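You operate a simulated robot arm through the tools that you are given. There is no shell and no other tool.

The job below is to be done with a simulated robot arm. You get a single attempt, and the scene is never put back.

TASK
Swap the measuring table's blank for GU7 and close the brown guard.
Fine: the one on its magnet plate goes in the orange tray; the new one square on the plate's middle, magnet on again.

It is judged by the outcome, as a careful person would: the job done as asked, and still so three seconds after it is handed in. It fails if anything else is knocked over, pushed out of place, dropped, spilled or broken.

THE ROBOT
A 6-joint arm with a two-finger gripper, fixed in place. Base frame: the origin is at the foot of the arm, x ahead of it, y to its left, z up; the work surface is at about z = 0.895. Lengths are in m, angles in degrees, forces in N, time in s.
Its first joint turns from -166.0 to 166.0 degrees. Payload 2.45 kg.
The TCP is the grasp point between the finger pads, 0.02 m short of the fingertips. In the tool frame z runs along the fingers and y along their closing line. The gripper opens to 0.14 m. The gripper's body begins 0.168 m behind the TCP.
Orientation is that of the tool frame in the base frame, as a unit quaternion [w, x, y, z]. With the fingers straight down and closing along the base's y, the tool's x points along the base's -x, its y along +y and its z along -z.

THE INTERFACE
- The arm moves only by the tool jog_arm. Its argument "moves" is a list of rows, each a list of 7 numbers: the gripper command, from -1 (fully open) to 1 (shut), values between in proportion, then the shift along the base's x, y, z in units of 40 mm (1.0 is 40 mm), then the turn, a rotation vector about the base's x, y, z in units of 5 degrees (1.0 is 5 degrees). In form: [[claw, tx, ty, tz, wx, wy, wz], ...]. A call has 1 to 20 rows; each row shifts and turns the commanded pose from where the row before left it. A call with a number of a shift or a turn outside -1 to 1 is refused whole. Each row takes 0.2 s and may step no farther than 0.05 m and 8.6 degrees from the row before; otherwise, or with a gripper value out of range, the whole call is refused. A pose out of reach is approached as far as the arm can. The call stops where the force on the tool passes 40 N (or 10 N more than at its start, if that is more) or the arm is blocked; 0.2 s more then pass. The fingers move at their own pace (about 0.045 m/s each) and stop on an object; they squeeze with about 38 N. The grip force told is the motor's: it shows also when the fingers shut on nothing. Time passes only in rows, and 0.2 s behind the last, so rows that do not move let the fingers close. The reply holds the time, the measured pose of the TCP, the force on the tool along the base axes, the opening and the grip force, in the units named above and with some noise, with the torque about the TCP (base axes, N m) and any sound that the robot's microphone picked up.
- Cameras (640 x 400 px; columns grow to the right, rows downward): "scene" is fixed at [0.2383, -0.5058, 1.504]; the picture's right is [0.50, -0.87, 0.00], its down [-0.63, -0.36, -0.68] and it looks along [0.59, 0.34, -0.73] (base axes); focal length 214 px, centre (320, 200). "wrist" rides on the gripper at [0.078, 0.011, -0.209] in the tool frame; the picture's right is [-0.14, 0.99, 0.00], its down [-0.92, -0.13, -0.37] and it looks along [-0.36, -0.05, 0.93] (tool axes); focal length 280 px, centre (320, 200).
- camera(camera): a new picture of that camera. It takes no simulated time.
- measure_at(camera, pixels): there is no depth. For up to 12 entries [column, row, z] of the newest picture of that camera ("zoom" is the newest enlarged one), the place [x, y] in the base frame at which the ray of that pixel passes the height z, good to about 0.002 m, but the place of the scene camera against the robot may be out by one fixed shift of up to 0.025 m in any direction. It takes no simulated time.
- close_up(camera, box): a new picture of the part [left, top, right, bottom] of that camera's present view, enlarged. It takes no simulated time.
- hand_in(): hands the job in; it is judged then, once.

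Unless the task says otherwise, let go and move clear before handing in.

The tools are called after "Call:" as name(argument=value, ...) on one line, values as JSON. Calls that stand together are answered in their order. jog_arm: Moves the arm, as the interface text tells. Its arguments: {"type":"object","properties":{"moves":{"type":"array"}},"required":["moves"]} The other tools are called the same way: camera (camera) takes a picture; measure_at (camera, pixels) gives the place at which the rays of pixels pass given heights; close_up (camera, box) takes an enlarged picture of a part of a camera's view; hand_in () hands the job in.

At the start:

```text
clock: 0.0
position: [0.6639, -0.198, 1.3667]
tcp_rot: [0.001, -0.001, 1.0, 0.0]
contact_force: [0.3, 0.3, 0.2]
ft_torque: [0.01, 0.02, 0.01]
finger_gap: 0.1399
grasp_force: 0.0
```

scene: 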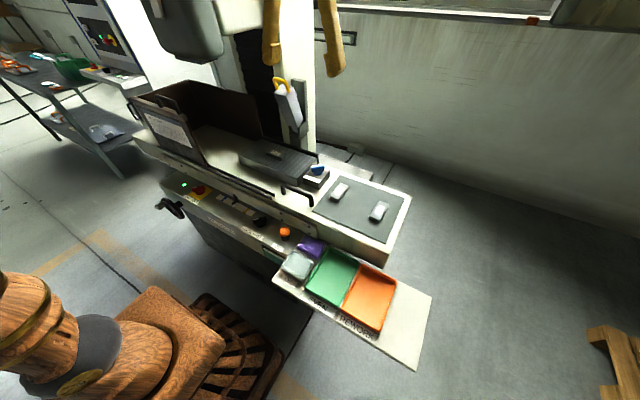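
wrist: 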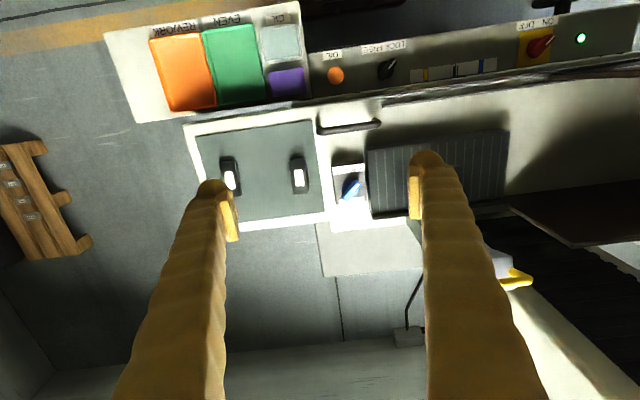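

The scene shows a machine with a dark ribbed plate around (285,155), a blue knob near (318,170), two blanks on a grey mat (340,190) and (380,210), and an orange tray at (370,298). I'll zoom in to read the labels.

Call:
close_up(camera="scene", box=[220, 120, 420, 245])

Call:
close_up(camera="scene", box=[120, 70, 330, 200])

Call:
close_up(camera="scene", box=[150, 170, 310, 270])

Call:
close_up(camera="wrist", box=[180, 100, 400, 240])

Call:
close_up(camera="wrist", box=[300, 20, 620, 220])

```text
3.20 times, centred on (320, 182) of scene
```

zoom: 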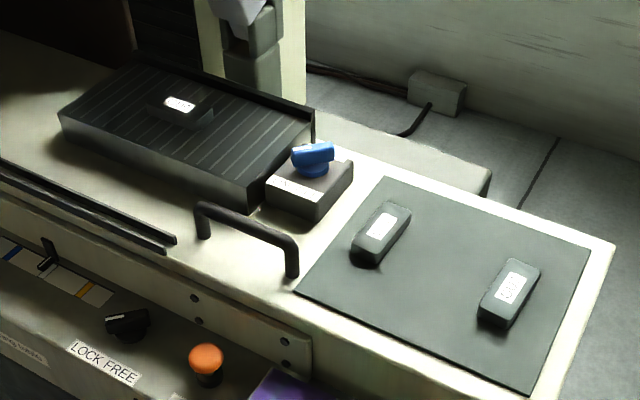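

```text
3.05 times, centred on (225, 135) of scene
```

zoom: 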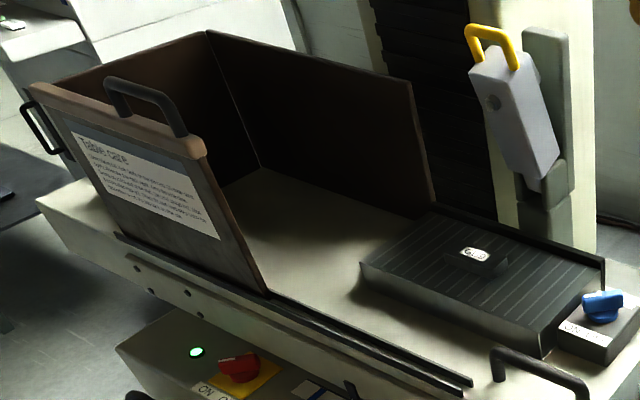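

```text
4.00 times, centred on (230, 220) of scene
```

zoom: 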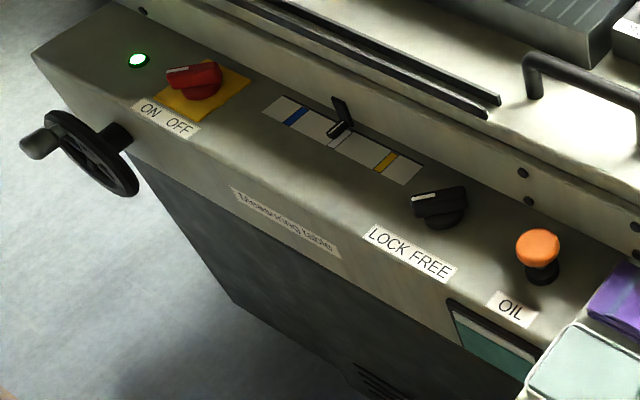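

```text
2.86 times, centred on (290, 170) of wrist
```

zoom: 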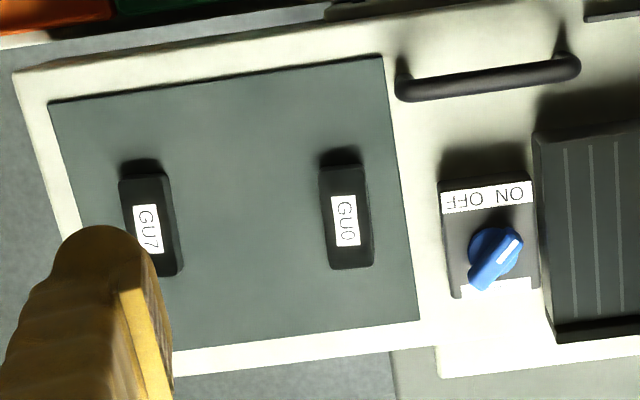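

```text
2.00 times, centred on (460, 120) of wrist
```

zoom: 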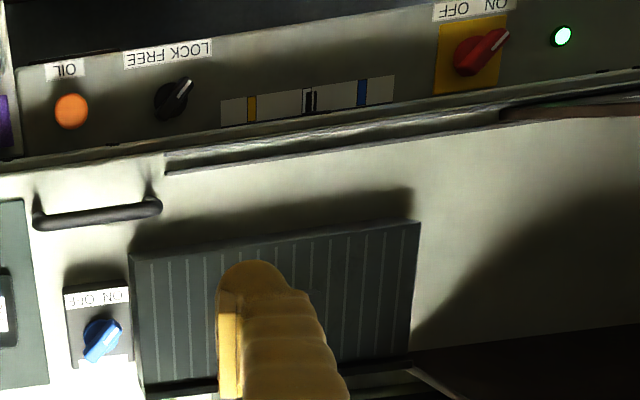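

The brown guard carries a "Table care" notice around (165,130), which may hold procedure rules, and GU7 is the blank farther right. I'll zoom in on the notice and other labels.

Call:
close_up(camera="scene", box=[140, 105, 204, 155])

Call:
close_up(camera="scene", box=[295, 150, 345, 190])

Call:
close_up(camera="scene", box=[260, 230, 440, 370])

Call:
close_up(camera="scene", box=[250, 135, 300, 175])

Call:
close_up(camera="scene", box=[0, 0, 160, 100])

```text
8.00 times, centred on (172, 130) of scene
```

zoom: 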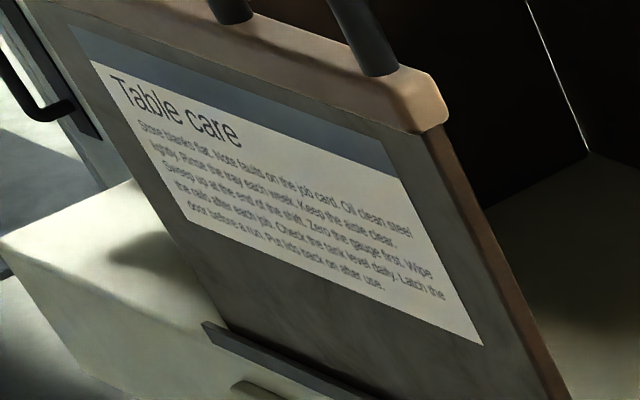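

```text
10.00 times, centred on (320, 170) of scene
```

zoom: 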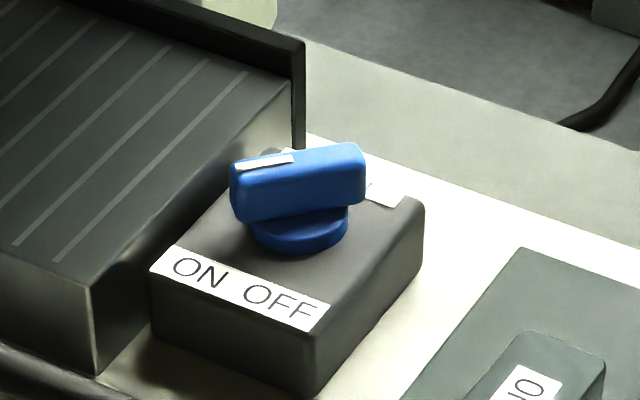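

```text
2.86 times, centred on (350, 300) of scene
```

zoom: 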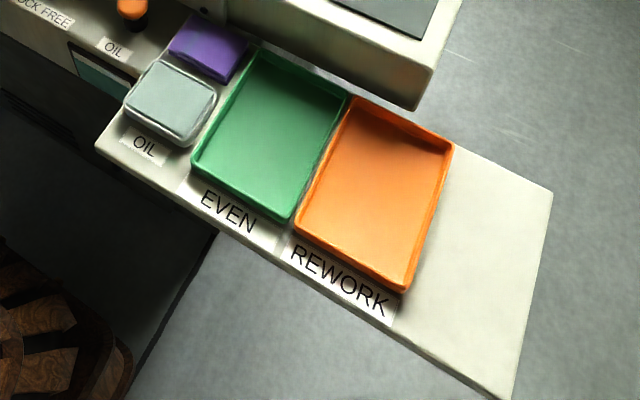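

```text
10.00 times, centred on (275, 155) of scene
```

zoom: 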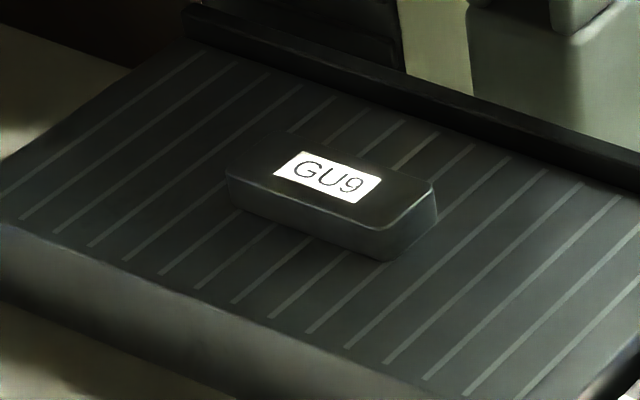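

```text
4.00 times, centred on (80, 50) of scene
```

zoom: 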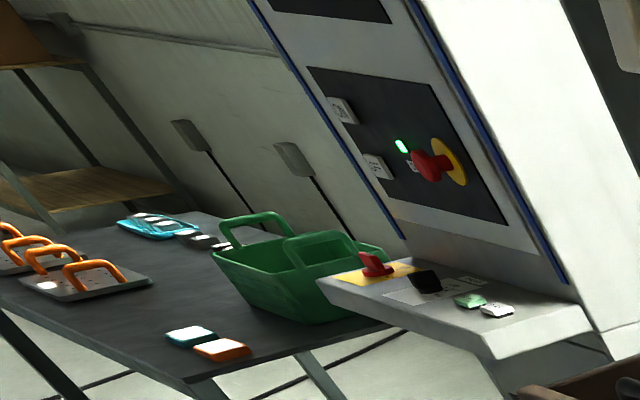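

The notice is general care text with no special steps, GU9 is on the plate, and the blue knob's mark points at ON. I'll measure the key features at a few heights to work out the geometry.

Call:
measure_at(camera="wrist", pixels=[[230, 177, 0.895], [299, 178, 0.895], [351, 188, 0.895], [368, 150, 0.895], [508, 130, 0.895], [180, 70, 0.895], [150, 38, 0.895], [215, 108, 0.895], [376, 124, 0.895], [319, 133, 0.895], [200, 137, 0.895], [395, 70, 0.895]])

Call:
measure_at(camera="scene", pixels=[[380, 211, 0.895], [340, 190, 0.895], [318, 172, 0.895], [274, 153, 0.895], [370, 298, 0.895], [175, 108, 0.895], [175, 108, 1.1], [200, 168, 0.895], [308, 205, 0.895], [284, 191, 0.895], [346, 322, 0.895], [410, 197, 0.895]])

```text
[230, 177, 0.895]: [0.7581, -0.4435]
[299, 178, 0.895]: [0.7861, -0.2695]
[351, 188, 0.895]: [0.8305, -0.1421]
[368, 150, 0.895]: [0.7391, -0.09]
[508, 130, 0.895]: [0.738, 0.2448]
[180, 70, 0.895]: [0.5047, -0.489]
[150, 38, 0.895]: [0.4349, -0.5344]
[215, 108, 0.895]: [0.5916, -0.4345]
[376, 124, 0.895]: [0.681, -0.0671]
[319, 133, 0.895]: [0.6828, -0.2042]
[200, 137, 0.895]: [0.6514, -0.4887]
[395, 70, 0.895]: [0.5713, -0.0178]
```

```text
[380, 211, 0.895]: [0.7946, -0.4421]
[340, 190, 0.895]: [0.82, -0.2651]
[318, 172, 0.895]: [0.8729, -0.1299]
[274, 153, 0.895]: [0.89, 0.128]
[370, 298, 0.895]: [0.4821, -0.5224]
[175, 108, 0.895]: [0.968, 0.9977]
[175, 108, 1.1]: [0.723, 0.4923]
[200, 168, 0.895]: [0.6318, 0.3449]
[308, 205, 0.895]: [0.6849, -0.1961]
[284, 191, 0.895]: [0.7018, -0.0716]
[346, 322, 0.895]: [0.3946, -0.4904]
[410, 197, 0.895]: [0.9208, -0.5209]
```

Scene and wrist rays differ because heights are unknown, so I want wrist stereo. I'll move over the mat at a lower height (clear of everything) and look again.

Call:
jog_arm(moves=[[-1, 0.0, -0.8, -0.8, 0, 0, 0], [-1, 0.0, -0.8, -0.8, 0, 0, 0], [-1, 0.0, -0.8, -0.8, 0, 0, 0], [-1, 0.0, -0.8, -0.8, 0, 0, 0], [-1, 0.0, -0.8, -0.8, 0, 0, 0], [-1, 0, 0, 0, 0, 0, 0]])

Call:
camera(camera="wrist")

Call:
camera(camera="scene")

```text
clock: 1.4
position: [0.6635, -0.3601, 1.2078]
tcp_rot: [0.001, 0.0, 1.0, 0.0]
contact_force: [-0.5, -0.3, -0.3]
ft_torque: [0.0, 0.0, 0.0]
finger_gap: 0.1399
grasp_force: 0.1
```

```text
taken
```

wrist: 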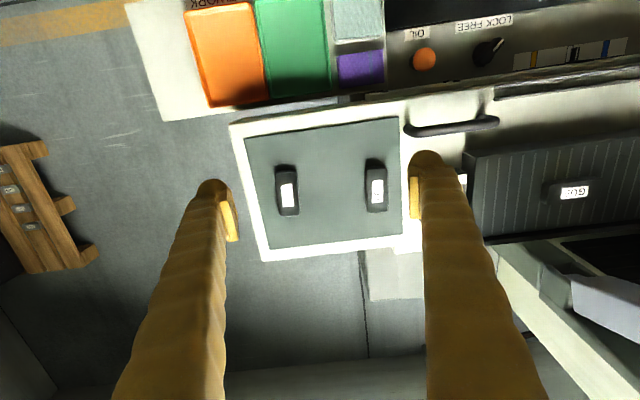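

```text
taken
```

scene: 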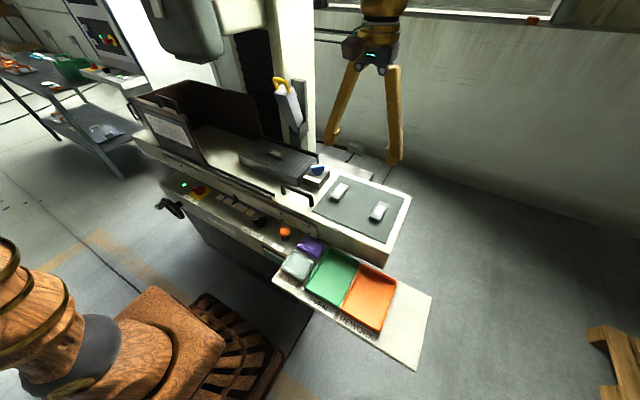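

From here both mat blanks are visible at (287,195) and (376,190), and GU9 at (573,191). I'll zoom in for precise pixel locations.

Call:
close_up(camera="wrist", box=[220, 100, 420, 270])

Call:
close_up(camera="wrist", box=[440, 100, 640, 270])

Call:
close_up(camera="wrist", box=[120, 0, 420, 130])

```text
2.35 times, centred on (320, 185) of wrist
```

zoom: 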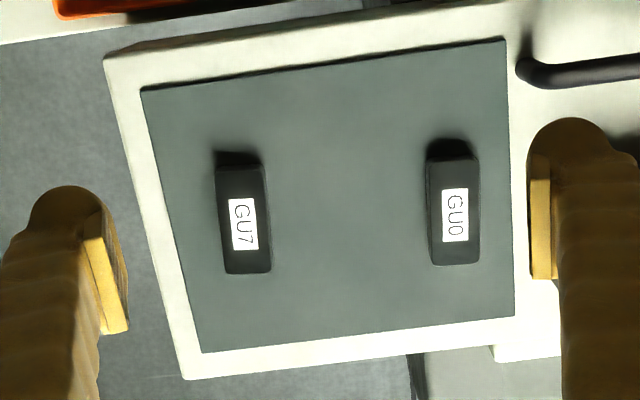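

```text
2.35 times, centred on (540, 185) of wrist
```

zoom: 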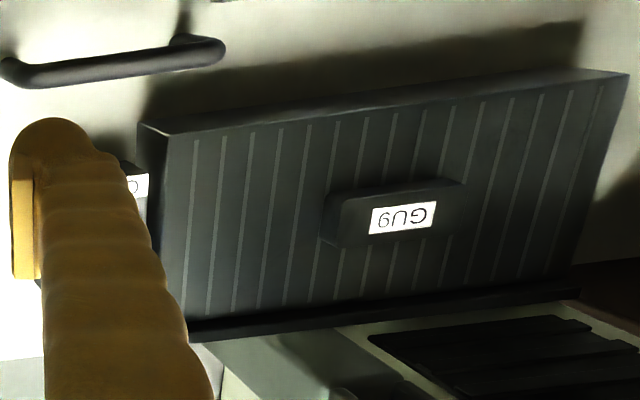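

```text
2.13 times, centred on (270, 65) of wrist
```

zoom: 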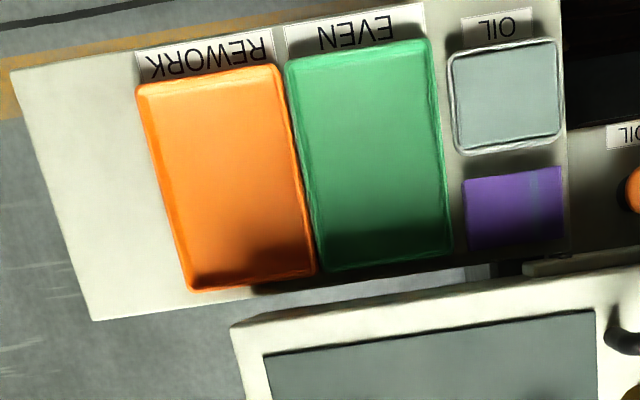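

I'll measure the label and mat points at two heights in this view to triangulate against the first.

Call:
measure_at(camera="wrist", pixels=[[286.9, 195.2, 0.895], [286.9, 195.2, 0.945], [377.4, 191.4, 0.895], [377.4, 191.4, 0.945], [244.4, 137.4, 0.895], [244.4, 137.4, 0.945], [398.2, 117, 0.895], [398.2, 117, 0.945], [574, 190.5, 0.95], [574, 190.5, 1.0], [402.4, 233.9, 0.895], [269.9, 250, 0.895]])

```text
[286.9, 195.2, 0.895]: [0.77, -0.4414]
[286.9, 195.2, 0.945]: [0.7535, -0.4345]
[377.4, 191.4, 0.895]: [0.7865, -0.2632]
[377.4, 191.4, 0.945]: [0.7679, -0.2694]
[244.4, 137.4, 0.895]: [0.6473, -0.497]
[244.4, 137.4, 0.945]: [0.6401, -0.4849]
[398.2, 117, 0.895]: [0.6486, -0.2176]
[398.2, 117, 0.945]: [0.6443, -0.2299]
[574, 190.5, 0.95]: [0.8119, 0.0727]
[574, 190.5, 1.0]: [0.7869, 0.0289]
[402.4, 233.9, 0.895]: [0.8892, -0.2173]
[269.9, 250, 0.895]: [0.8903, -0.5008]
```

The mat comes out axis-aligned at z≈0.895, and the blank tops sit about 2 cm above it. I'll go up and over to view the plate, knob and guard.

Call:
jog_arm(moves=[[-1, 0.0, 0.9, 0.6, 0, 0, 0], [-1, 0.0, 0.9, 0.6, 0, 0, 0], [-1, 0.0, 0.9, 0.6, 0, 0, 0], [-1, 0.0, 0.9, 0.6, 0, 0, 0], [-1, 0.0, 1, 0, 0, 0, 0], [-1, 0, 1, 0, 0, 0, 0], [-1, 0, 1, 0, 0, 0, 0], [-1, 0, 1, 0, 0, 0, 0], [-1, 0, 1, 0, 0, 0, 0], [-1, 0, 1, 0, 0, 0, 0], [-1, 0, 0, 0, 0, 0, 0]])

Call:
camera(camera="wrist")

Call:
close_up(camera="wrist", box=[180, 80, 440, 250])

Call:
close_up(camera="wrist", box=[380, 40, 640, 250])

Call:
camera(camera="scene")

```text
clock: 3.8
position: [0.666, 0.0281, 1.3039]
tcp_rot: [0.002, 0.0, 1.0, 0.0]
contact_force: [0.1, -0.6, -1.0]
ft_torque: [-0.01, 0.0, -0.04]
finger_gap: 0.1398
grasp_force: 0.0
```

```text
taken
```

wrist: 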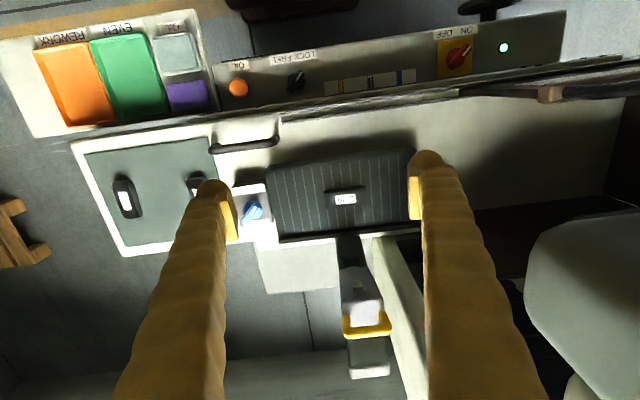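

```text
2.35 times, centred on (310, 165) of wrist
```

zoom: 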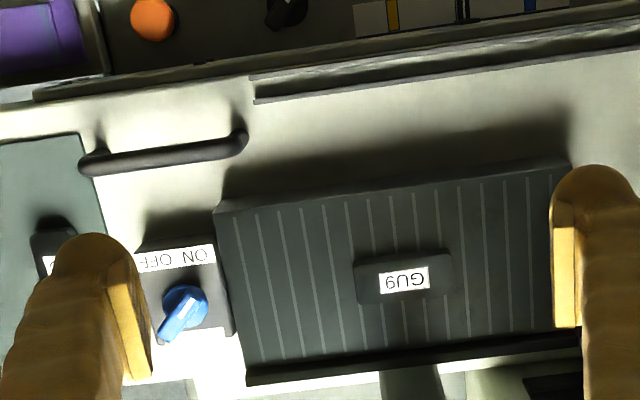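

```text
1.90 times, centred on (510, 145) of wrist
```

zoom: 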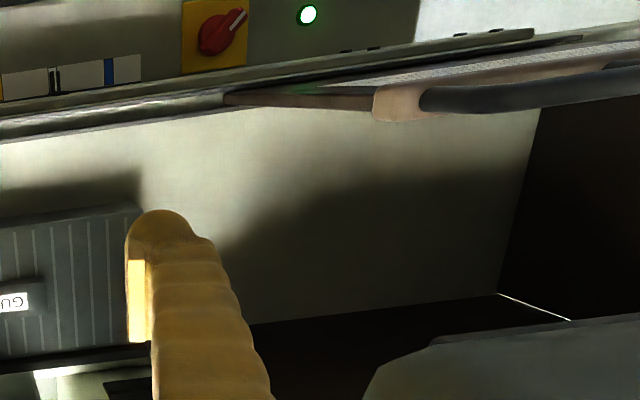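

```text
taken
```

scene: 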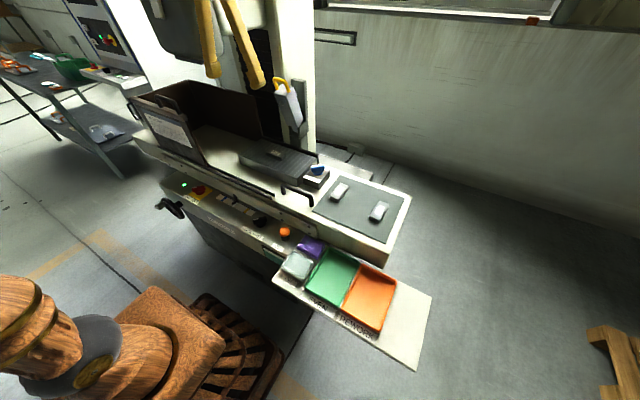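

GU9's label is at about (345,199) now, the knob at (253,211), the handle top of the guard at (550,93), and a machine head hangs at (580,300). I'll measure these at two heights each.

Call:
measure_at(camera="wrist", pixels=[[345.3, 199.0, 0.9], [345.3, 199.0, 0.95], [345.3, 199.0, 1.0], [253, 211, 0.92], [253, 211, 0.97], [550, 94, 1.1], [550, 94, 1.15], [265.9, 169.4, 0.95], [412, 148, 0.95], [279.5, 238.6, 0.95], [240, 148, 0.92], [365, 330, 1.1]])

Call:
measure_at(camera="scene", pixels=[[275, 154, 0.9], [275, 154, 0.95], [275, 154, 1.0], [318, 170, 0.92], [318, 170, 0.97], [178, 112, 1.1], [178, 112, 1.15], [297, 190, 0.92], [285, 83, 1.2]])

```text
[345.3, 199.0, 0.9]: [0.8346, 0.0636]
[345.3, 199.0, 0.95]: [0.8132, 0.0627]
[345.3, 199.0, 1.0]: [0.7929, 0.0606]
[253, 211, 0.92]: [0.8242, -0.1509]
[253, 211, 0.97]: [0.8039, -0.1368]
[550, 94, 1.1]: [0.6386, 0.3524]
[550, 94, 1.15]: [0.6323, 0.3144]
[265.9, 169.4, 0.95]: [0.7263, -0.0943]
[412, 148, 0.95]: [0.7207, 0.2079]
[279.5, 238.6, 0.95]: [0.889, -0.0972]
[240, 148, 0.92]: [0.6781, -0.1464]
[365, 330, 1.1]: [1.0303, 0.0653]
```

```text
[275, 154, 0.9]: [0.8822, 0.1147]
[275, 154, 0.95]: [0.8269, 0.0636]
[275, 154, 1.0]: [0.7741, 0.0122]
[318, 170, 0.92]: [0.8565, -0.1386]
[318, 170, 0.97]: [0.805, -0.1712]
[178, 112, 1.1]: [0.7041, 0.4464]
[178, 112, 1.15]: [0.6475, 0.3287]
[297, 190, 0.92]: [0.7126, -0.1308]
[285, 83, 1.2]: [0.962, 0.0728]
```

Triangulation puts GU9's top at z≈0.963, centred near (0.808, 0.062), with the plate spanning roughly x 0.72–0.89 and y −0.095–0.21. The knob axis is near (0.81,−0.143), so I'll move over it for a close look.

Call:
jog_arm(moves=[[-1, 0.45, -0.611, -0.657, 0, 0, 0], [-1, 0.45, -0.611, -0.657, 0, 0, 0], [-1, 0.45, -0.611, -0.657, 0, 0, 0], [-1, 0.45, -0.611, -0.657, 0, 0, 0], [-1, 0.45, -0.611, -0.657, 0, 0, 0], [-1, 0.45, -0.611, -0.657, 0, 0, 0], [-1, 0.45, -0.611, -0.657, 0, 0, 0], [-1, 0, 0, 0, 0, 0, 0]])

Call:
camera(camera="wrist")

Call:
close_up(camera="wrist", box=[230, 80, 430, 205])

Call:
close_up(camera="scene", box=[240, 60, 400, 220])

```text
clock: 5.6
position: [0.7897, -0.1457, 1.1189]
tcp_rot: [0.001, 0.0, 1.0, 0.0]
contact_force: [-0.6, -0.9, 0.1]
ft_torque: [-0.02, -0.02, -0.04]
finger_gap: 0.1399
grasp_force: 0.1
```

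```text
taken
```

wrist: 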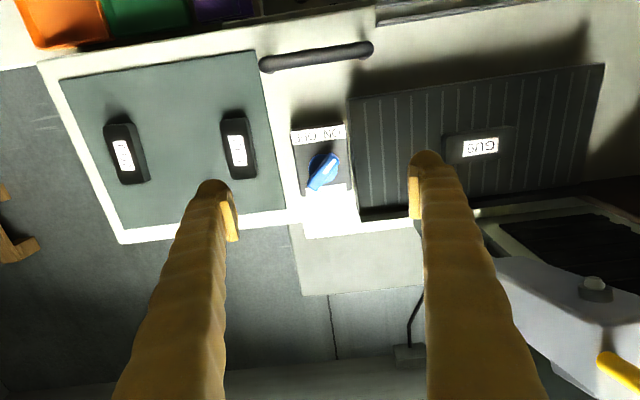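

```text
3.20 times, centred on (330, 142) of wrist
```

zoom: 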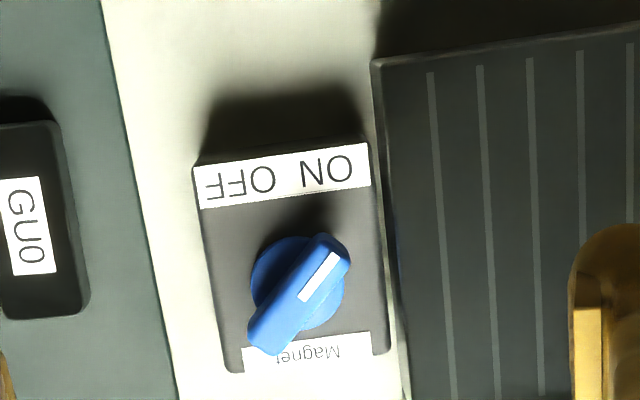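

```text
2.50 times, centred on (320, 140) of scene
```

zoom: 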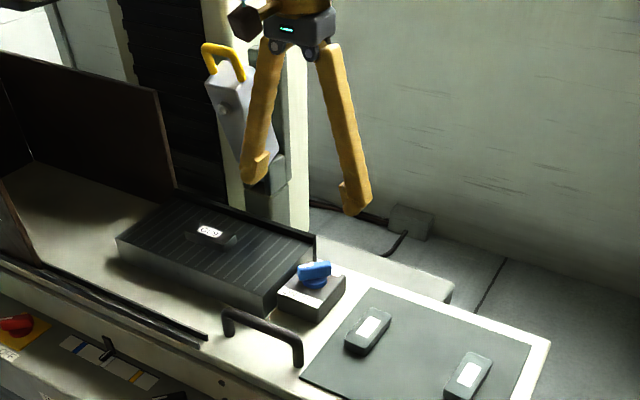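

The close view shows the "Magnet" block with the knob's mark pointing to ON, its disc centred near (323,168). I'll measure the bar ends, the disc and the block corners.

Call:
measure_at(camera="wrist", pixels=[[331.6, 156.1, 0.96], [314.4, 185.75, 0.96], [322.8, 167.9, 0.94], [322.8, 167.9, 0.96], [290.3, 132, 0.93], [345, 124.2, 0.93], [351.9, 189.5, 0.93], [301.3, 195.8, 0.93], [346.3, 100, 0.94], [481, 148, 0.963]])

Call:
measure_at(camera="wrist", pixels=[[123, 155, 0.915], [237, 151, 0.915], [604, 64, 0.94], [265, 68, 0.94], [370, 48, 0.94]])

```text
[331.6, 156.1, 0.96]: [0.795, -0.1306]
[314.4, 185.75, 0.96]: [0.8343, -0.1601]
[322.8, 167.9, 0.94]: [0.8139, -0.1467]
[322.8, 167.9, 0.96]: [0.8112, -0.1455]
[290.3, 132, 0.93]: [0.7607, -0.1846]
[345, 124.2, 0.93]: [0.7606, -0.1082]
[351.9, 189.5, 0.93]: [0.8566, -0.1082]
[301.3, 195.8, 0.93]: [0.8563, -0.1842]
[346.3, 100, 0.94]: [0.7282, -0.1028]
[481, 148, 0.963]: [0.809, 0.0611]
```

```text
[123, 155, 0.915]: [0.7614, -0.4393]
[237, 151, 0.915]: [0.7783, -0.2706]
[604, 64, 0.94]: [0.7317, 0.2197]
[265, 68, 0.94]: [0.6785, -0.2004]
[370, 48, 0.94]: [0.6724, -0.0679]
```

The knob axis is at about (0.814,−0.146), its bar is about 49 mm long, and it is turned 37° from −x toward +y (ON). I'll narrow the fingers, turn the tool −37° to straddle the bar, and descend partway.

Call:
jog_arm(moves=[[0.286, 0.076, 0, -0.2, 0, 0, -0.925], [0.286, 0.076, 0, -0.3, 0, 0, -0.925], [0.286, 0.076, 0, -0.3, 0, 0, -0.925], [0.286, 0.076, 0, -0.3, 0, 0, -0.925], [0.286, 0.076, 0, -0.3, 0, 0, -0.925], [0.286, 0.076, 0, -0.3, 0, 0, -0.925], [0.286, 0.076, 0, -0.3, 0, 0, -0.925], [0.286, 0.076, 0, -0.3, 0, 0, -0.925], [0.286, 0, 0, 0, 0, 0, 0]])

Call:
camera(camera="wrist")

Call:
close_up(camera="wrist", box=[220, 40, 420, 200])

Call:
close_up(camera="scene", box=[260, 110, 380, 210])

```text
clock: 7.6
position: [0.8147, -0.1464, 1.028]
tcp_rot: [0.001, 0.317, 0.948, -0.001]
contact_force: [-0.2, 0.0, -0.5]
ft_torque: [0.01, -0.03, 0.01]
finger_gap: 0.0502
grasp_force: 0.0
```

```text
taken
```

wrist: 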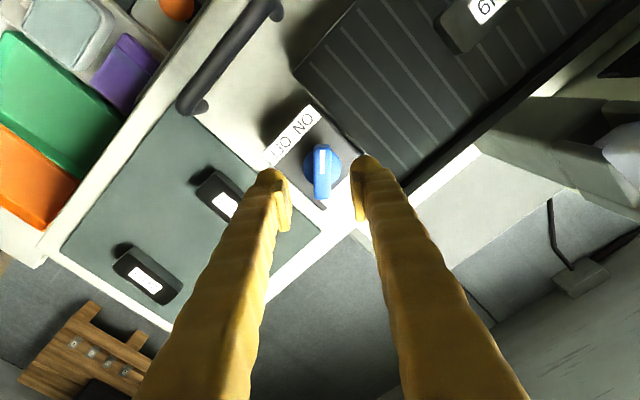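

```text
2.50 times, centred on (320, 120) of wrist
```

zoom: 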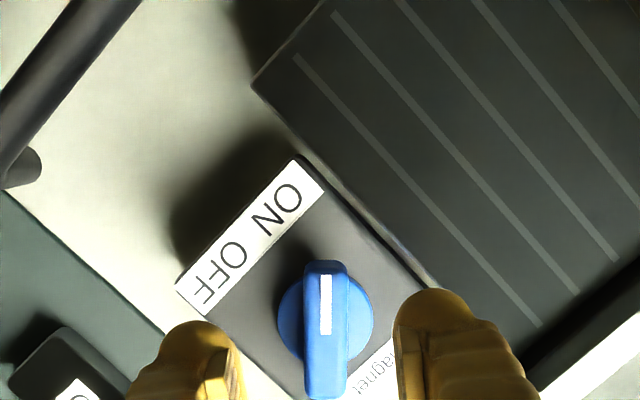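

```text
4.00 times, centred on (320, 160) of scene
```

zoom: 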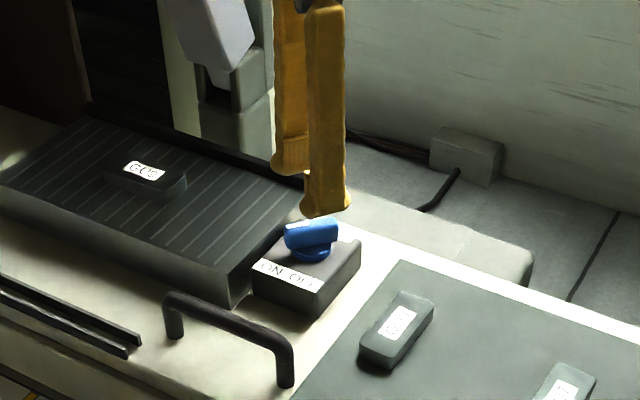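

The bar sits between the fingers at about (322,147)–(322,198); I'll measure its exact angle and centre here, and sample block pixels to estimate heights.

Call:
measure_at(camera="wrist", pixels=[[322, 147.2, 0.965], [322, 198, 0.965], [322, 168.8, 0.945], [312, 104, 0.93], [291.5, 154.5, 0.93], [263, 71.5, 0.94], [312, 104, 0.94], [263, 71.5, 0.95], [246, 75, 0.94]])

Call:
measure_at(camera="zoom", pixels=[[310, 225, 0.965], [312, 252, 0.945]])

```text
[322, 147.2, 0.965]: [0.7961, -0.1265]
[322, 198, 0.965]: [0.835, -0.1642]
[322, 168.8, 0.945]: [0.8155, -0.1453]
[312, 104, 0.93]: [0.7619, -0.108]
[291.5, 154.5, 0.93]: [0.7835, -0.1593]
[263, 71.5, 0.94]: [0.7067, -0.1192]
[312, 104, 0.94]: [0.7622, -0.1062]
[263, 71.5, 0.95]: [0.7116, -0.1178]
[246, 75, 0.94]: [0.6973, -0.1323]
```

```text
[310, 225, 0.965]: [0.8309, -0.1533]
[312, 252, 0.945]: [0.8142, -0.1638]
```

The bar measures closer to 42–44°, so I'll turn another 5° and lower so the fingertips end up near z≈0.947 on both sides of the bar.

Call:
jog_arm(moves=[[0.286, 0.02, 0.02, -0.4, 0, 0, -0.9], [0.286, 0, 0, -0.5, 0, 0, 0], [0.286, 0, 0, -0.4, 0, 0, 0], [0.286, 0, 0, -0.2, 0, 0, 0], [0.286, 0, 0, 0, 0, 0, 0]])

Call:
close_up(camera="wrist", box=[220, 60, 420, 220])

Call:
close_up(camera="scene", box=[280, 130, 360, 200])

```text
clock: 8.8
position: [0.8153, -0.1441, 0.967]
tcp_rot: [0.0, 0.355, 0.935, 0.0]
contact_force: [0.5, 0.1, 0.2]
ft_torque: [-0.01, 0.05, -0.02]
finger_gap: 0.0501
grasp_force: 0.1
```

```text
2.50 times, centred on (320, 140) of wrist
```

zoom: 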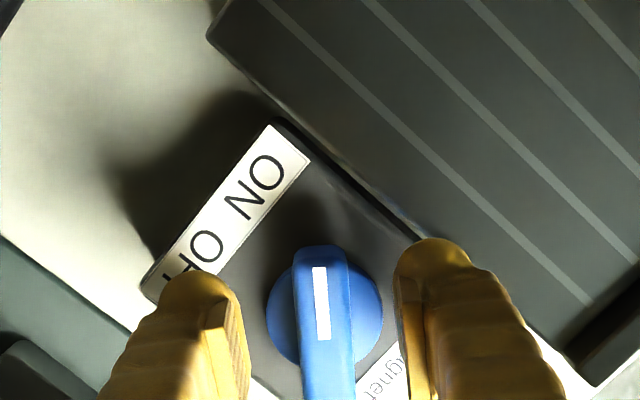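

```text
5.71 times, centred on (320, 165) of scene
```

zoom: 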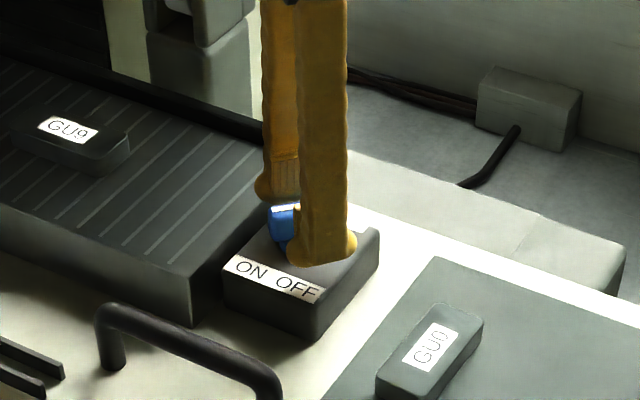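

The fingers straddle the bar with no contact force, and the bar is parallel to them. I'll close on it.

Call:
jog_arm(moves=[[0.6, 0, 0, 0, 0, 0, 0], [0.8, 0, 0, 0, 0, 0, 0], [1, 0, 0, 0, 0, 0, 0], [1, 0, 0, 0, 0, 0, 0], [1, 0, 0, 0, 0, 0, 0]])

```text
clock: 10.0
position: [0.8162, -0.1439, 0.9669]
tcp_rot: [0.001, 0.354, 0.935, 0.001]
contact_force: [15.4, 28.0, -5.2]
ft_torque: [0.36, -0.07, 0.04]
finger_gap: 0.0173
grasp_force: 42.1
```

Gripped at 17.3 mm, but there's a 32 N side load, meaning my centre is off by a millimetre or two along the closing line. I'll nudge with that force to relieve it.

Call:
jog_arm(moves=[[1, 0.012, 0.022, 0, 0, 0, 0], [1, 0, 0, 0, 0, 0, 0]])

```text
clock: 10.6
position: [0.8148, -0.1435, 0.9677]
tcp_rot: [0.001, 0.354, 0.935, 0.0]
contact_force: [13.5, 22.6, -6.7]
ft_torque: [0.24, -0.11, -0.01]
finger_gap: 0.017
grasp_force: 42.8
```

The force dropped from 32 to 26 N, so this is the right direction; a bit more.

Call:
jog_arm(moves=[[1, 0.025, 0.045, 0, 0, 0, 0], [1, 0, 0, 0, 0, 0, 0]])

```text
clock: 11.2
position: [0.8158, -0.1422, 0.9678]
tcp_rot: [-0.001, 0.354, 0.935, -0.001]
contact_force: [-8.9, -15.4, -7.6]
ft_torque: [-0.17, 0.05, -0.15]
finger_gap: 0.0169
grasp_force: 42.3
```

It overshot slightly (about 20 N/mm), so I'll back off 0.8 mm and then start turning the knob counter-clockwise toward OFF in small steps.

Call:
jog_arm(moves=[[1, -0.009, -0.017, 0.0, 0, 0, 0], [1, 0, 0, 0, 0, 0, 0.6], [1, 0, 0, 0, 0, 0, 0.6], [1, 0, 0, 0, 0, 0, 0.6]])

```text
clock: 12.2
position: [0.8148, -0.1433, 0.967]
tcp_rot: [0.0, 0.286, 0.958, 0.0]
contact_force: [-1.2, -5.1, 0.1]
ft_torque: [-0.13, -0.11, -0.08]
finger_gap: 0.0171
grasp_force: 43.0
stopped in row 4: the force on the tool passed its limit at 42 N (the readings are from after the stop); the commanded pose is now the measured one
```

The tool turned about 8°, then a force spike stopped it; forces are now small. I'll continue in smaller increments.

Call:
jog_arm(moves=[[1, 0, 0, 0, 0, 0, 0.4], [1, 0, 0, 0, 0, 0, 0.4], [1, 0, 0, 0, 0, 0, 0.4], [1, 0, 0, 0, 0, 0, 0.4]])

Call:
close_up(camera="wrist", box=[220, 60, 420, 220])

```text
clock: 13.2
position: [0.8151, -0.1423, 0.9679]
tcp_rot: [0.0, 0.218, 0.976, -0.001]
contact_force: [-10.2, -23.3, 1.8]
ft_torque: [-0.14, 0.29, -0.09]
finger_gap: 0.0168
grasp_force: 41.9
```

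```text
2.50 times, centred on (320, 140) of wrist
```

zoom: 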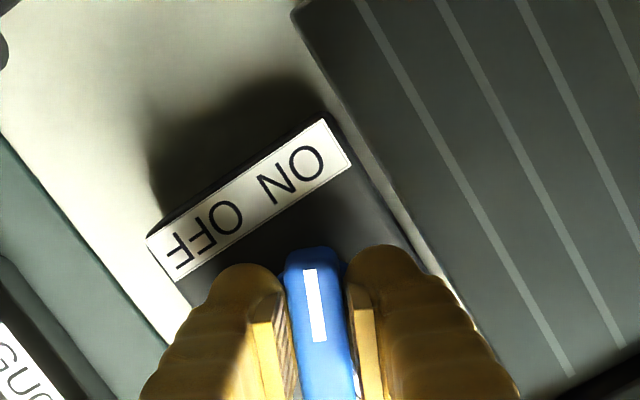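

The knob is turning with the gripper (now at 25°). The lateral force says to shift about 1.2 mm toward −y; I'll correct and keep turning.

Call:
jog_arm(moves=[[1, -0.01, -0.027, 0, 0, 0, 0], [1, 0, 0, 0, 0, 0, 0.5], [1, 0, 0, 0, 0, 0, 0.5], [1, 0, 0, 0, 0, 0, 0.5], [1, 0, 0, 0, 0, 0, 0.5]])

```text
clock: 14.4
position: [0.8149, -0.1453, 0.9675]
tcp_rot: [0.0, 0.132, 0.991, 0.0]
contact_force: [-5.9, -12.4, -6.8]
ft_torque: [-0.09, 0.28, -0.08]
finger_gap: 0.0169
grasp_force: 42.8
```

At 15° with only 14 N of side load, I'm continuing with a small correction.

Call:
jog_arm(moves=[[1, 0, -0.012, 0, 0, 0, 0.6], [1, 0, 0, 0, 0, 0, 0.6], [1, 0, 0, 0, 0, 0, 0.6], [1, 0, 0, 0, 0, 0, 0.6], [1, 0, 0, 0, 0, 0, 0.6]])

```text
clock: 15.6
position: [0.815, -0.1443, 0.9674]
tcp_rot: [0.0, 0.001, 1.0, 0.0]
contact_force: [-1.7, -4.1, -13.8]
ft_torque: [-0.05, 0.27, 0.0]
finger_gap: 0.017
grasp_force: 42.4
```

The turn is smooth and now at the 0° midpoint with low forces; continuing on to OFF.

Call:
jog_arm(moves=[[1, 0, 0, 0, 0, 0, 0.7], [1, 0, 0, 0, 0, 0, 0.7], [1, 0, 0, 0, 0, 0, 0.7], [1, 0, 0, 0, 0, 0, 0.7], [1, 0, 0, 0, 0, 0, 0.7], [1, 0, 0, 0, 0, 0, 0.7]])

Call:
close_up(camera="wrist", box=[220, 60, 420, 220])

```text
clock: 17.0
position: [0.8149, -0.1462, 0.9675]
tcp_rot: [0.001, -0.18, 0.984, -0.001]
contact_force: [7.1, -36.2, -9.4]
ft_torque: [-0.45, 0.29, -0.13]
finger_gap: 0.0168
grasp_force: 41.8
```

```text
2.50 times, centred on (320, 140) of wrist
```

zoom: 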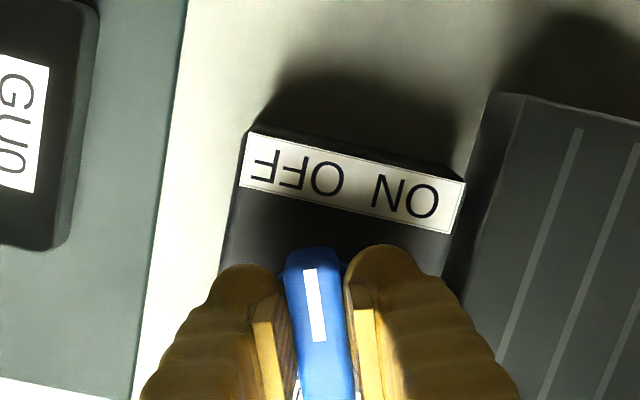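

Now at +21° but with 37 N of side load; I'll shift about 1.6 mm along the closing line before continuing.

Call:
jog_arm(moves=[[1, 0.014, -0.037, 0, 0, 0, 0], [1, 0, 0, 0, 0, 0, 0.6], [1, 0.004, -0.01, 0, 0, 0, 0.6], [1, 0, 0, 0, 0, 0, 0.6]])

```text
clock: 18.0
position: [0.8152, -0.1471, 0.9681]
tcp_rot: [0.0, -0.257, 0.967, -0.001]
contact_force: [-5.1, -11.6, -1.6]
ft_torque: [-0.25, 0.24, 0.01]
finger_gap: 0.0171
grasp_force: 42.2
```

At +30° with low load; continuing to the OFF mark.

Call:
jog_arm(moves=[[1, 0.004, -0.01, 0, 0, 0, 0.6], [1, 0.004, -0.01, 0, 0, 0, 0.6], [1, 0, 0, 0, 0, 0, 0.6], [1, 0, 0, 0, 0, 0, 0.5]])

Call:
close_up(camera="wrist", box=[220, 60, 420, 220])

```text
clock: 19.0
position: [0.8158, -0.148, 0.9683]
tcp_rot: [0.0, -0.353, 0.936, 0.0]
contact_force: [-13.9, 0.1, -0.7]
ft_torque: [-0.07, 0.23, 0.11]
finger_gap: 0.0169
grasp_force: 42.7
```

```text
2.50 times, centred on (320, 140) of wrist
```

zoom: 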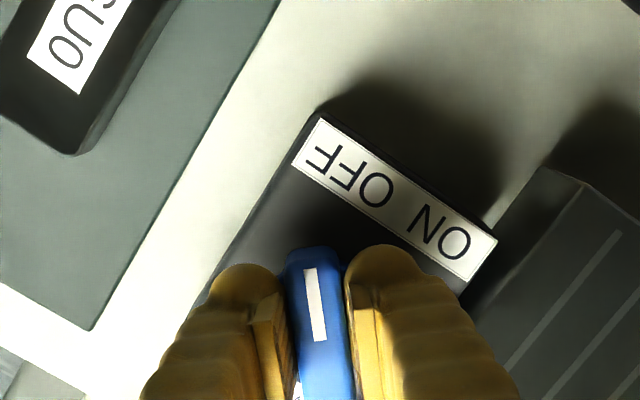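

At +41°, no end stop or sound yet and the torque is still low. I'll inch further to see if it reaches a stop.

Call:
jog_arm(moves=[[1, 0, 0, 0, 0, 0, 0.4], [1, 0, 0, 0, 0, 0, 0.4], [1, 0, 0, 0, 0, 0, 0]])

```text
clock: 19.8
position: [0.8165, -0.1466, 0.9664]
tcp_rot: [0.0, -0.386, 0.923, 0.0]
contact_force: [-13.1, 6.1, -7.5]
ft_torque: [0.16, 0.05, -0.13]
finger_gap: 0.0168
grasp_force: 42.8
```

At 45°, mirrored to the ON position. I'll release, rise and inspect the knob.

Call:
jog_arm(moves=[[0.5, 0, 0, 0, 0, 0, 0], [0.286, 0, 0, 0, 0, 0, 0], [0.286, 0, 0, 0, 0, 0, 0], [0.286, 0, 0, 0.5, 0, 0, 0], [0.286, 0, 0, 0.9, 0, 0, 0], [0.286, 0, 0, 0.9, 0, 0, 0], [0.286, 0, 0, 0.9, 0, 0, 0], [0.286, 0, 0, 0.6, 0, 0, 0]])

Call:
camera(camera="wrist")

Call:
close_up(camera="scene", box=[280, 140, 340, 190])

```text
clock: 21.6
position: [0.8127, -0.1488, 1.1211]
tcp_rot: [0.0, -0.385, 0.923, 0.0]
contact_force: [-0.2, -0.1, 0.8]
ft_torque: [-0.02, 0.02, 0.0]
finger_gap: 0.0499
grasp_force: 0.2
```

```text
taken
```

wrist: 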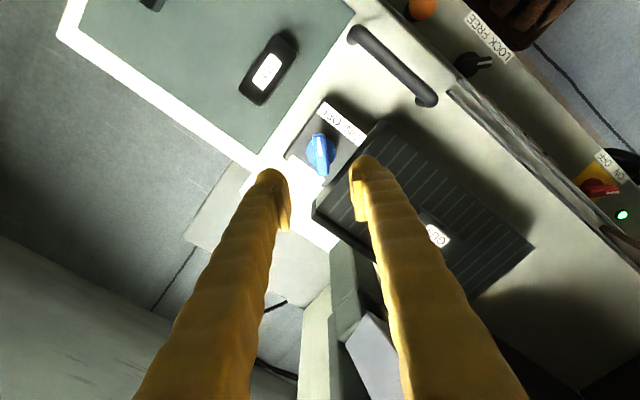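

```text
8.00 times, centred on (310, 165) of scene
```

zoom: 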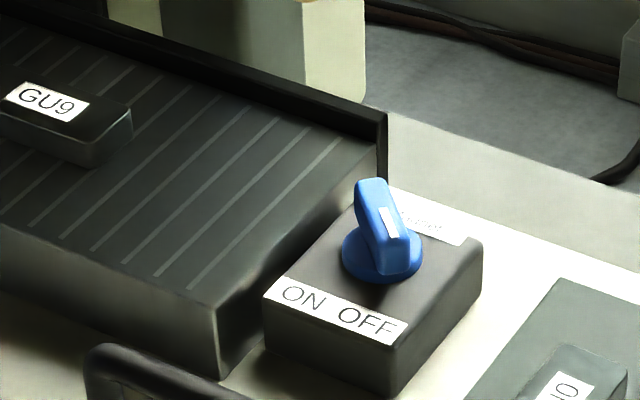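

The knob's mark now points to OFF. Triangulating the hanging device, its knob sticks out to (0.884, 0.06, 1.15) right behind GU9, so I'll keep the gripper body slim in x (θ=0) and grip GU9 by its ends. I'm moving above it with x held back.

Call:
jog_arm(moves=[[-0.2, -0.3, 0.0, 0, 0, 0, -1], [-0.6, -0.3, 0.0, 0, 0, 0, -1], [-1, -0.3, 0.4, 0, 0, 0, -1], [-1, -0.3, 0.7, 0, 0, 0, -1], [-1, -0.1, 0.8, 0, 0, 0, -1], [-1, 0, 0.8, 0, 0, 0, -1], [-1, 0, 0.8, 0, 0, 0, -1], [-1, 0, 0.8, 0, 0, 0, -1], [-1, 0, 0.9, 0, 0, 0, -1], [-1, 0, 0, 0, 0, 0, -0.07]])

Call:
camera(camera="wrist")

Call:
close_up(camera="wrist", box=[200, 60, 460, 230])

Call:
close_up(camera="scene", box=[200, 40, 360, 200])

```text
clock: 23.8
position: [0.7658, 0.0598, 1.1193]
tcp_rot: [0.0, 0.001, 1.0, 0.0]
contact_force: [0.3, -0.6, -0.3]
ft_torque: [-0.02, 0.02, 0.01]
finger_gap: 0.1402
grasp_force: 0.0
```

```text
taken
```

wrist: 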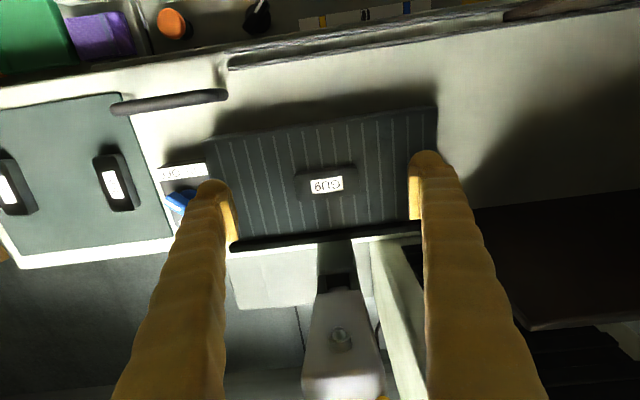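

```text
2.35 times, centred on (330, 145) of wrist
```

zoom: 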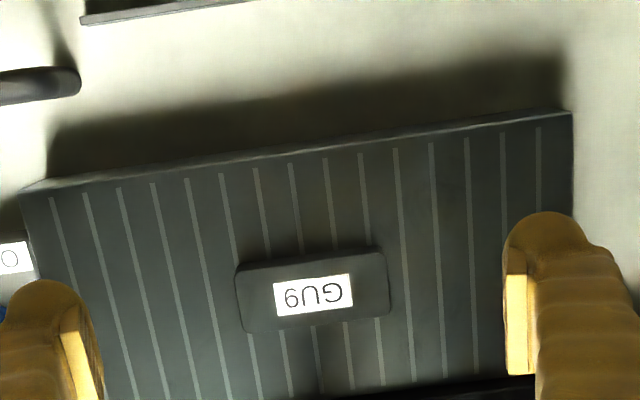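

```text
2.50 times, centred on (280, 120) of scene
```

zoom: 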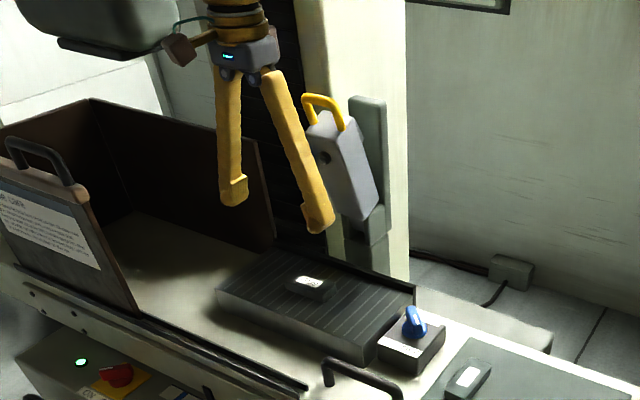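

GU9's label is at (327,185) and the plate's front corners at (202.5,141.6) and (437,107.6). I'll measure these.

Call:
measure_at(camera="wrist", pixels=[[327.0, 185.4, 0.963], [296, 187.5, 0.963], [358.9, 179.9, 0.963], [296, 187.5, 0.95], [358.9, 179.9, 0.95], [202.5, 141.6, 0.94], [437.1, 107.6, 0.94], [232, 244, 0.94], [330, 232, 0.94], [420, 223, 0.94]])

Call:
close_up(camera="wrist", box=[280, 150, 380, 260])

```text
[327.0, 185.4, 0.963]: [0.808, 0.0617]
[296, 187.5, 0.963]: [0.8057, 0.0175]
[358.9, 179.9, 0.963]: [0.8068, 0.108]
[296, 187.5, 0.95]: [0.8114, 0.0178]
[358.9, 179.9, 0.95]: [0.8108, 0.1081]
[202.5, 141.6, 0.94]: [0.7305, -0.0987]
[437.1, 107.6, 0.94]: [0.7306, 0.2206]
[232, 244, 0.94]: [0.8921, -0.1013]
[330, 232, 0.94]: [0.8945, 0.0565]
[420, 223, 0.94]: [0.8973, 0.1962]
```

```text
3.64 times, centred on (330, 205) of wrist
```

zoom: 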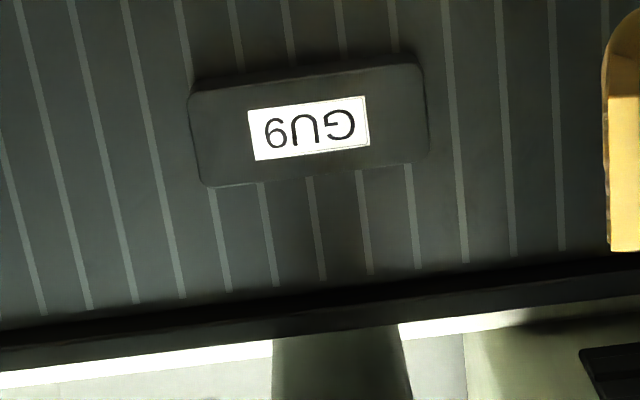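

GU9 is centred at about (0.808, 0.0625) and 90 mm long; the plate spans y −0.099 to 0.2205 and x 0.7305 to about 0.888, so GU9 sits at its middle. I'll descend around GU9's ends.

Call:
jog_arm(moves=[[-1, 0.35, 0.02, -0.5, 0, 0, 0], [-1, 0.35, 0.02, -0.8, 0, 0, 0], [-1, 0.35, 0.02, -0.8, 0, 0, 0], [-1, 0, 0, -0.8, 0, 0, 0], [-1, 0, 0, -0.5, 0, 0, 0], [-1, 0, 0, -0.325, 0, 0, 0], [-1, 0, 0, 0, 0, 0, 0]])

Call:
camera(camera="wrist")

Call:
close_up(camera="scene", box=[230, 90, 340, 190])

```text
clock: 25.4
position: [0.8062, 0.0606, 0.9707]
tcp_rot: [0.002, 0.001, 1.0, 0.0]
contact_force: [0.5, 0.6, -0.2]
ft_torque: [-0.02, -0.03, 0.05]
finger_gap: 0.1398
grasp_force: 0.1
```

```text
taken
```

wrist: 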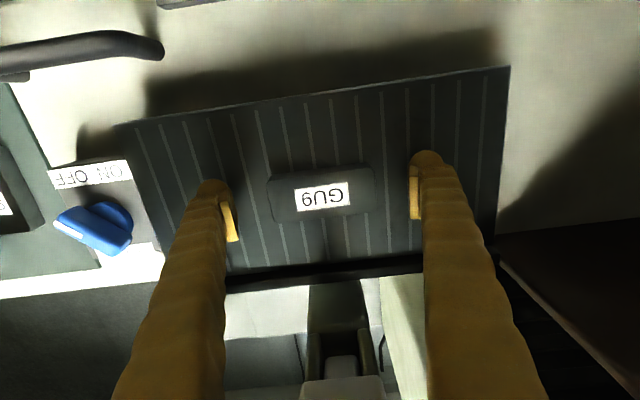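

```text
4.00 times, centred on (285, 140) of scene
```

zoom: 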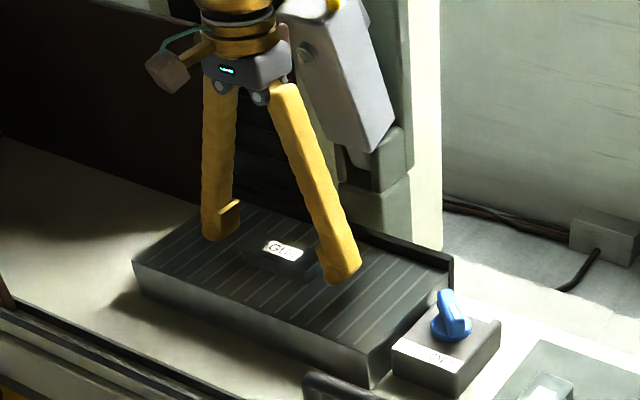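

The fingers are straddling GU9 with no contact. I'll check its centre relative to the TCP from this close view.

Call:
measure_at(camera="wrist", pixels=[[321, 195.5, 0.963], [269, 200, 0.955], [374, 188, 0.955], [135, 122, 0.94], [510, 67, 0.94]])

Call:
close_up(camera="wrist", box=[220, 130, 440, 270])

```text
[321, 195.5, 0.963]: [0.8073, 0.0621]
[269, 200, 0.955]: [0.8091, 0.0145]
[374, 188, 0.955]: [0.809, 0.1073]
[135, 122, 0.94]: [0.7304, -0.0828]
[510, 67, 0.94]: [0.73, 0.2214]
```

```text
2.86 times, centred on (330, 200) of wrist
```

zoom: 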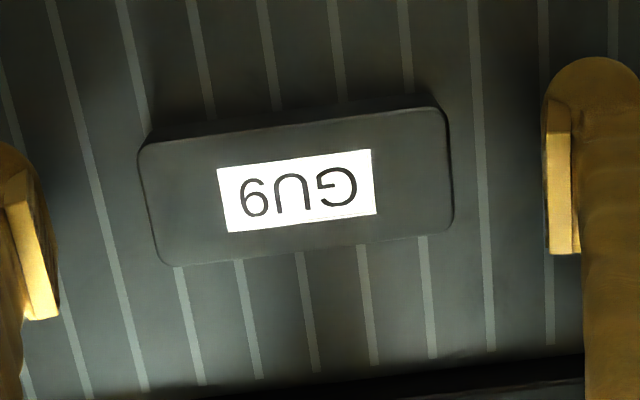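

GU9 is centred on the TCP within a millimetre. I'll lower 4 mm more and close.

Call:
jog_arm(moves=[[-1, 0.02, 0.01, -0.1, 0, 0, 0], [-0.5, 0, 0, 0, 0, 0, 0], [0, 0, 0, 0, 0, 0, 0], [0.3, 0, 0, 0, 0, 0, 0], [0.5, 0, 0, 0, 0, 0, 0], [0.7, 0, 0, 0, 0, 0, 0], [0.7, 0, 0, 0, 0, 0, 0]])

```text
clock: 27.0
position: [0.8073, 0.0632, 0.966]
tcp_rot: [0.0, 0.001, 1.0, 0.0]
contact_force: [-0.4, 2.9, 2.2]
ft_torque: [0.11, 0.01, -0.01]
finger_gap: 0.089
grasp_force: 38.1
```

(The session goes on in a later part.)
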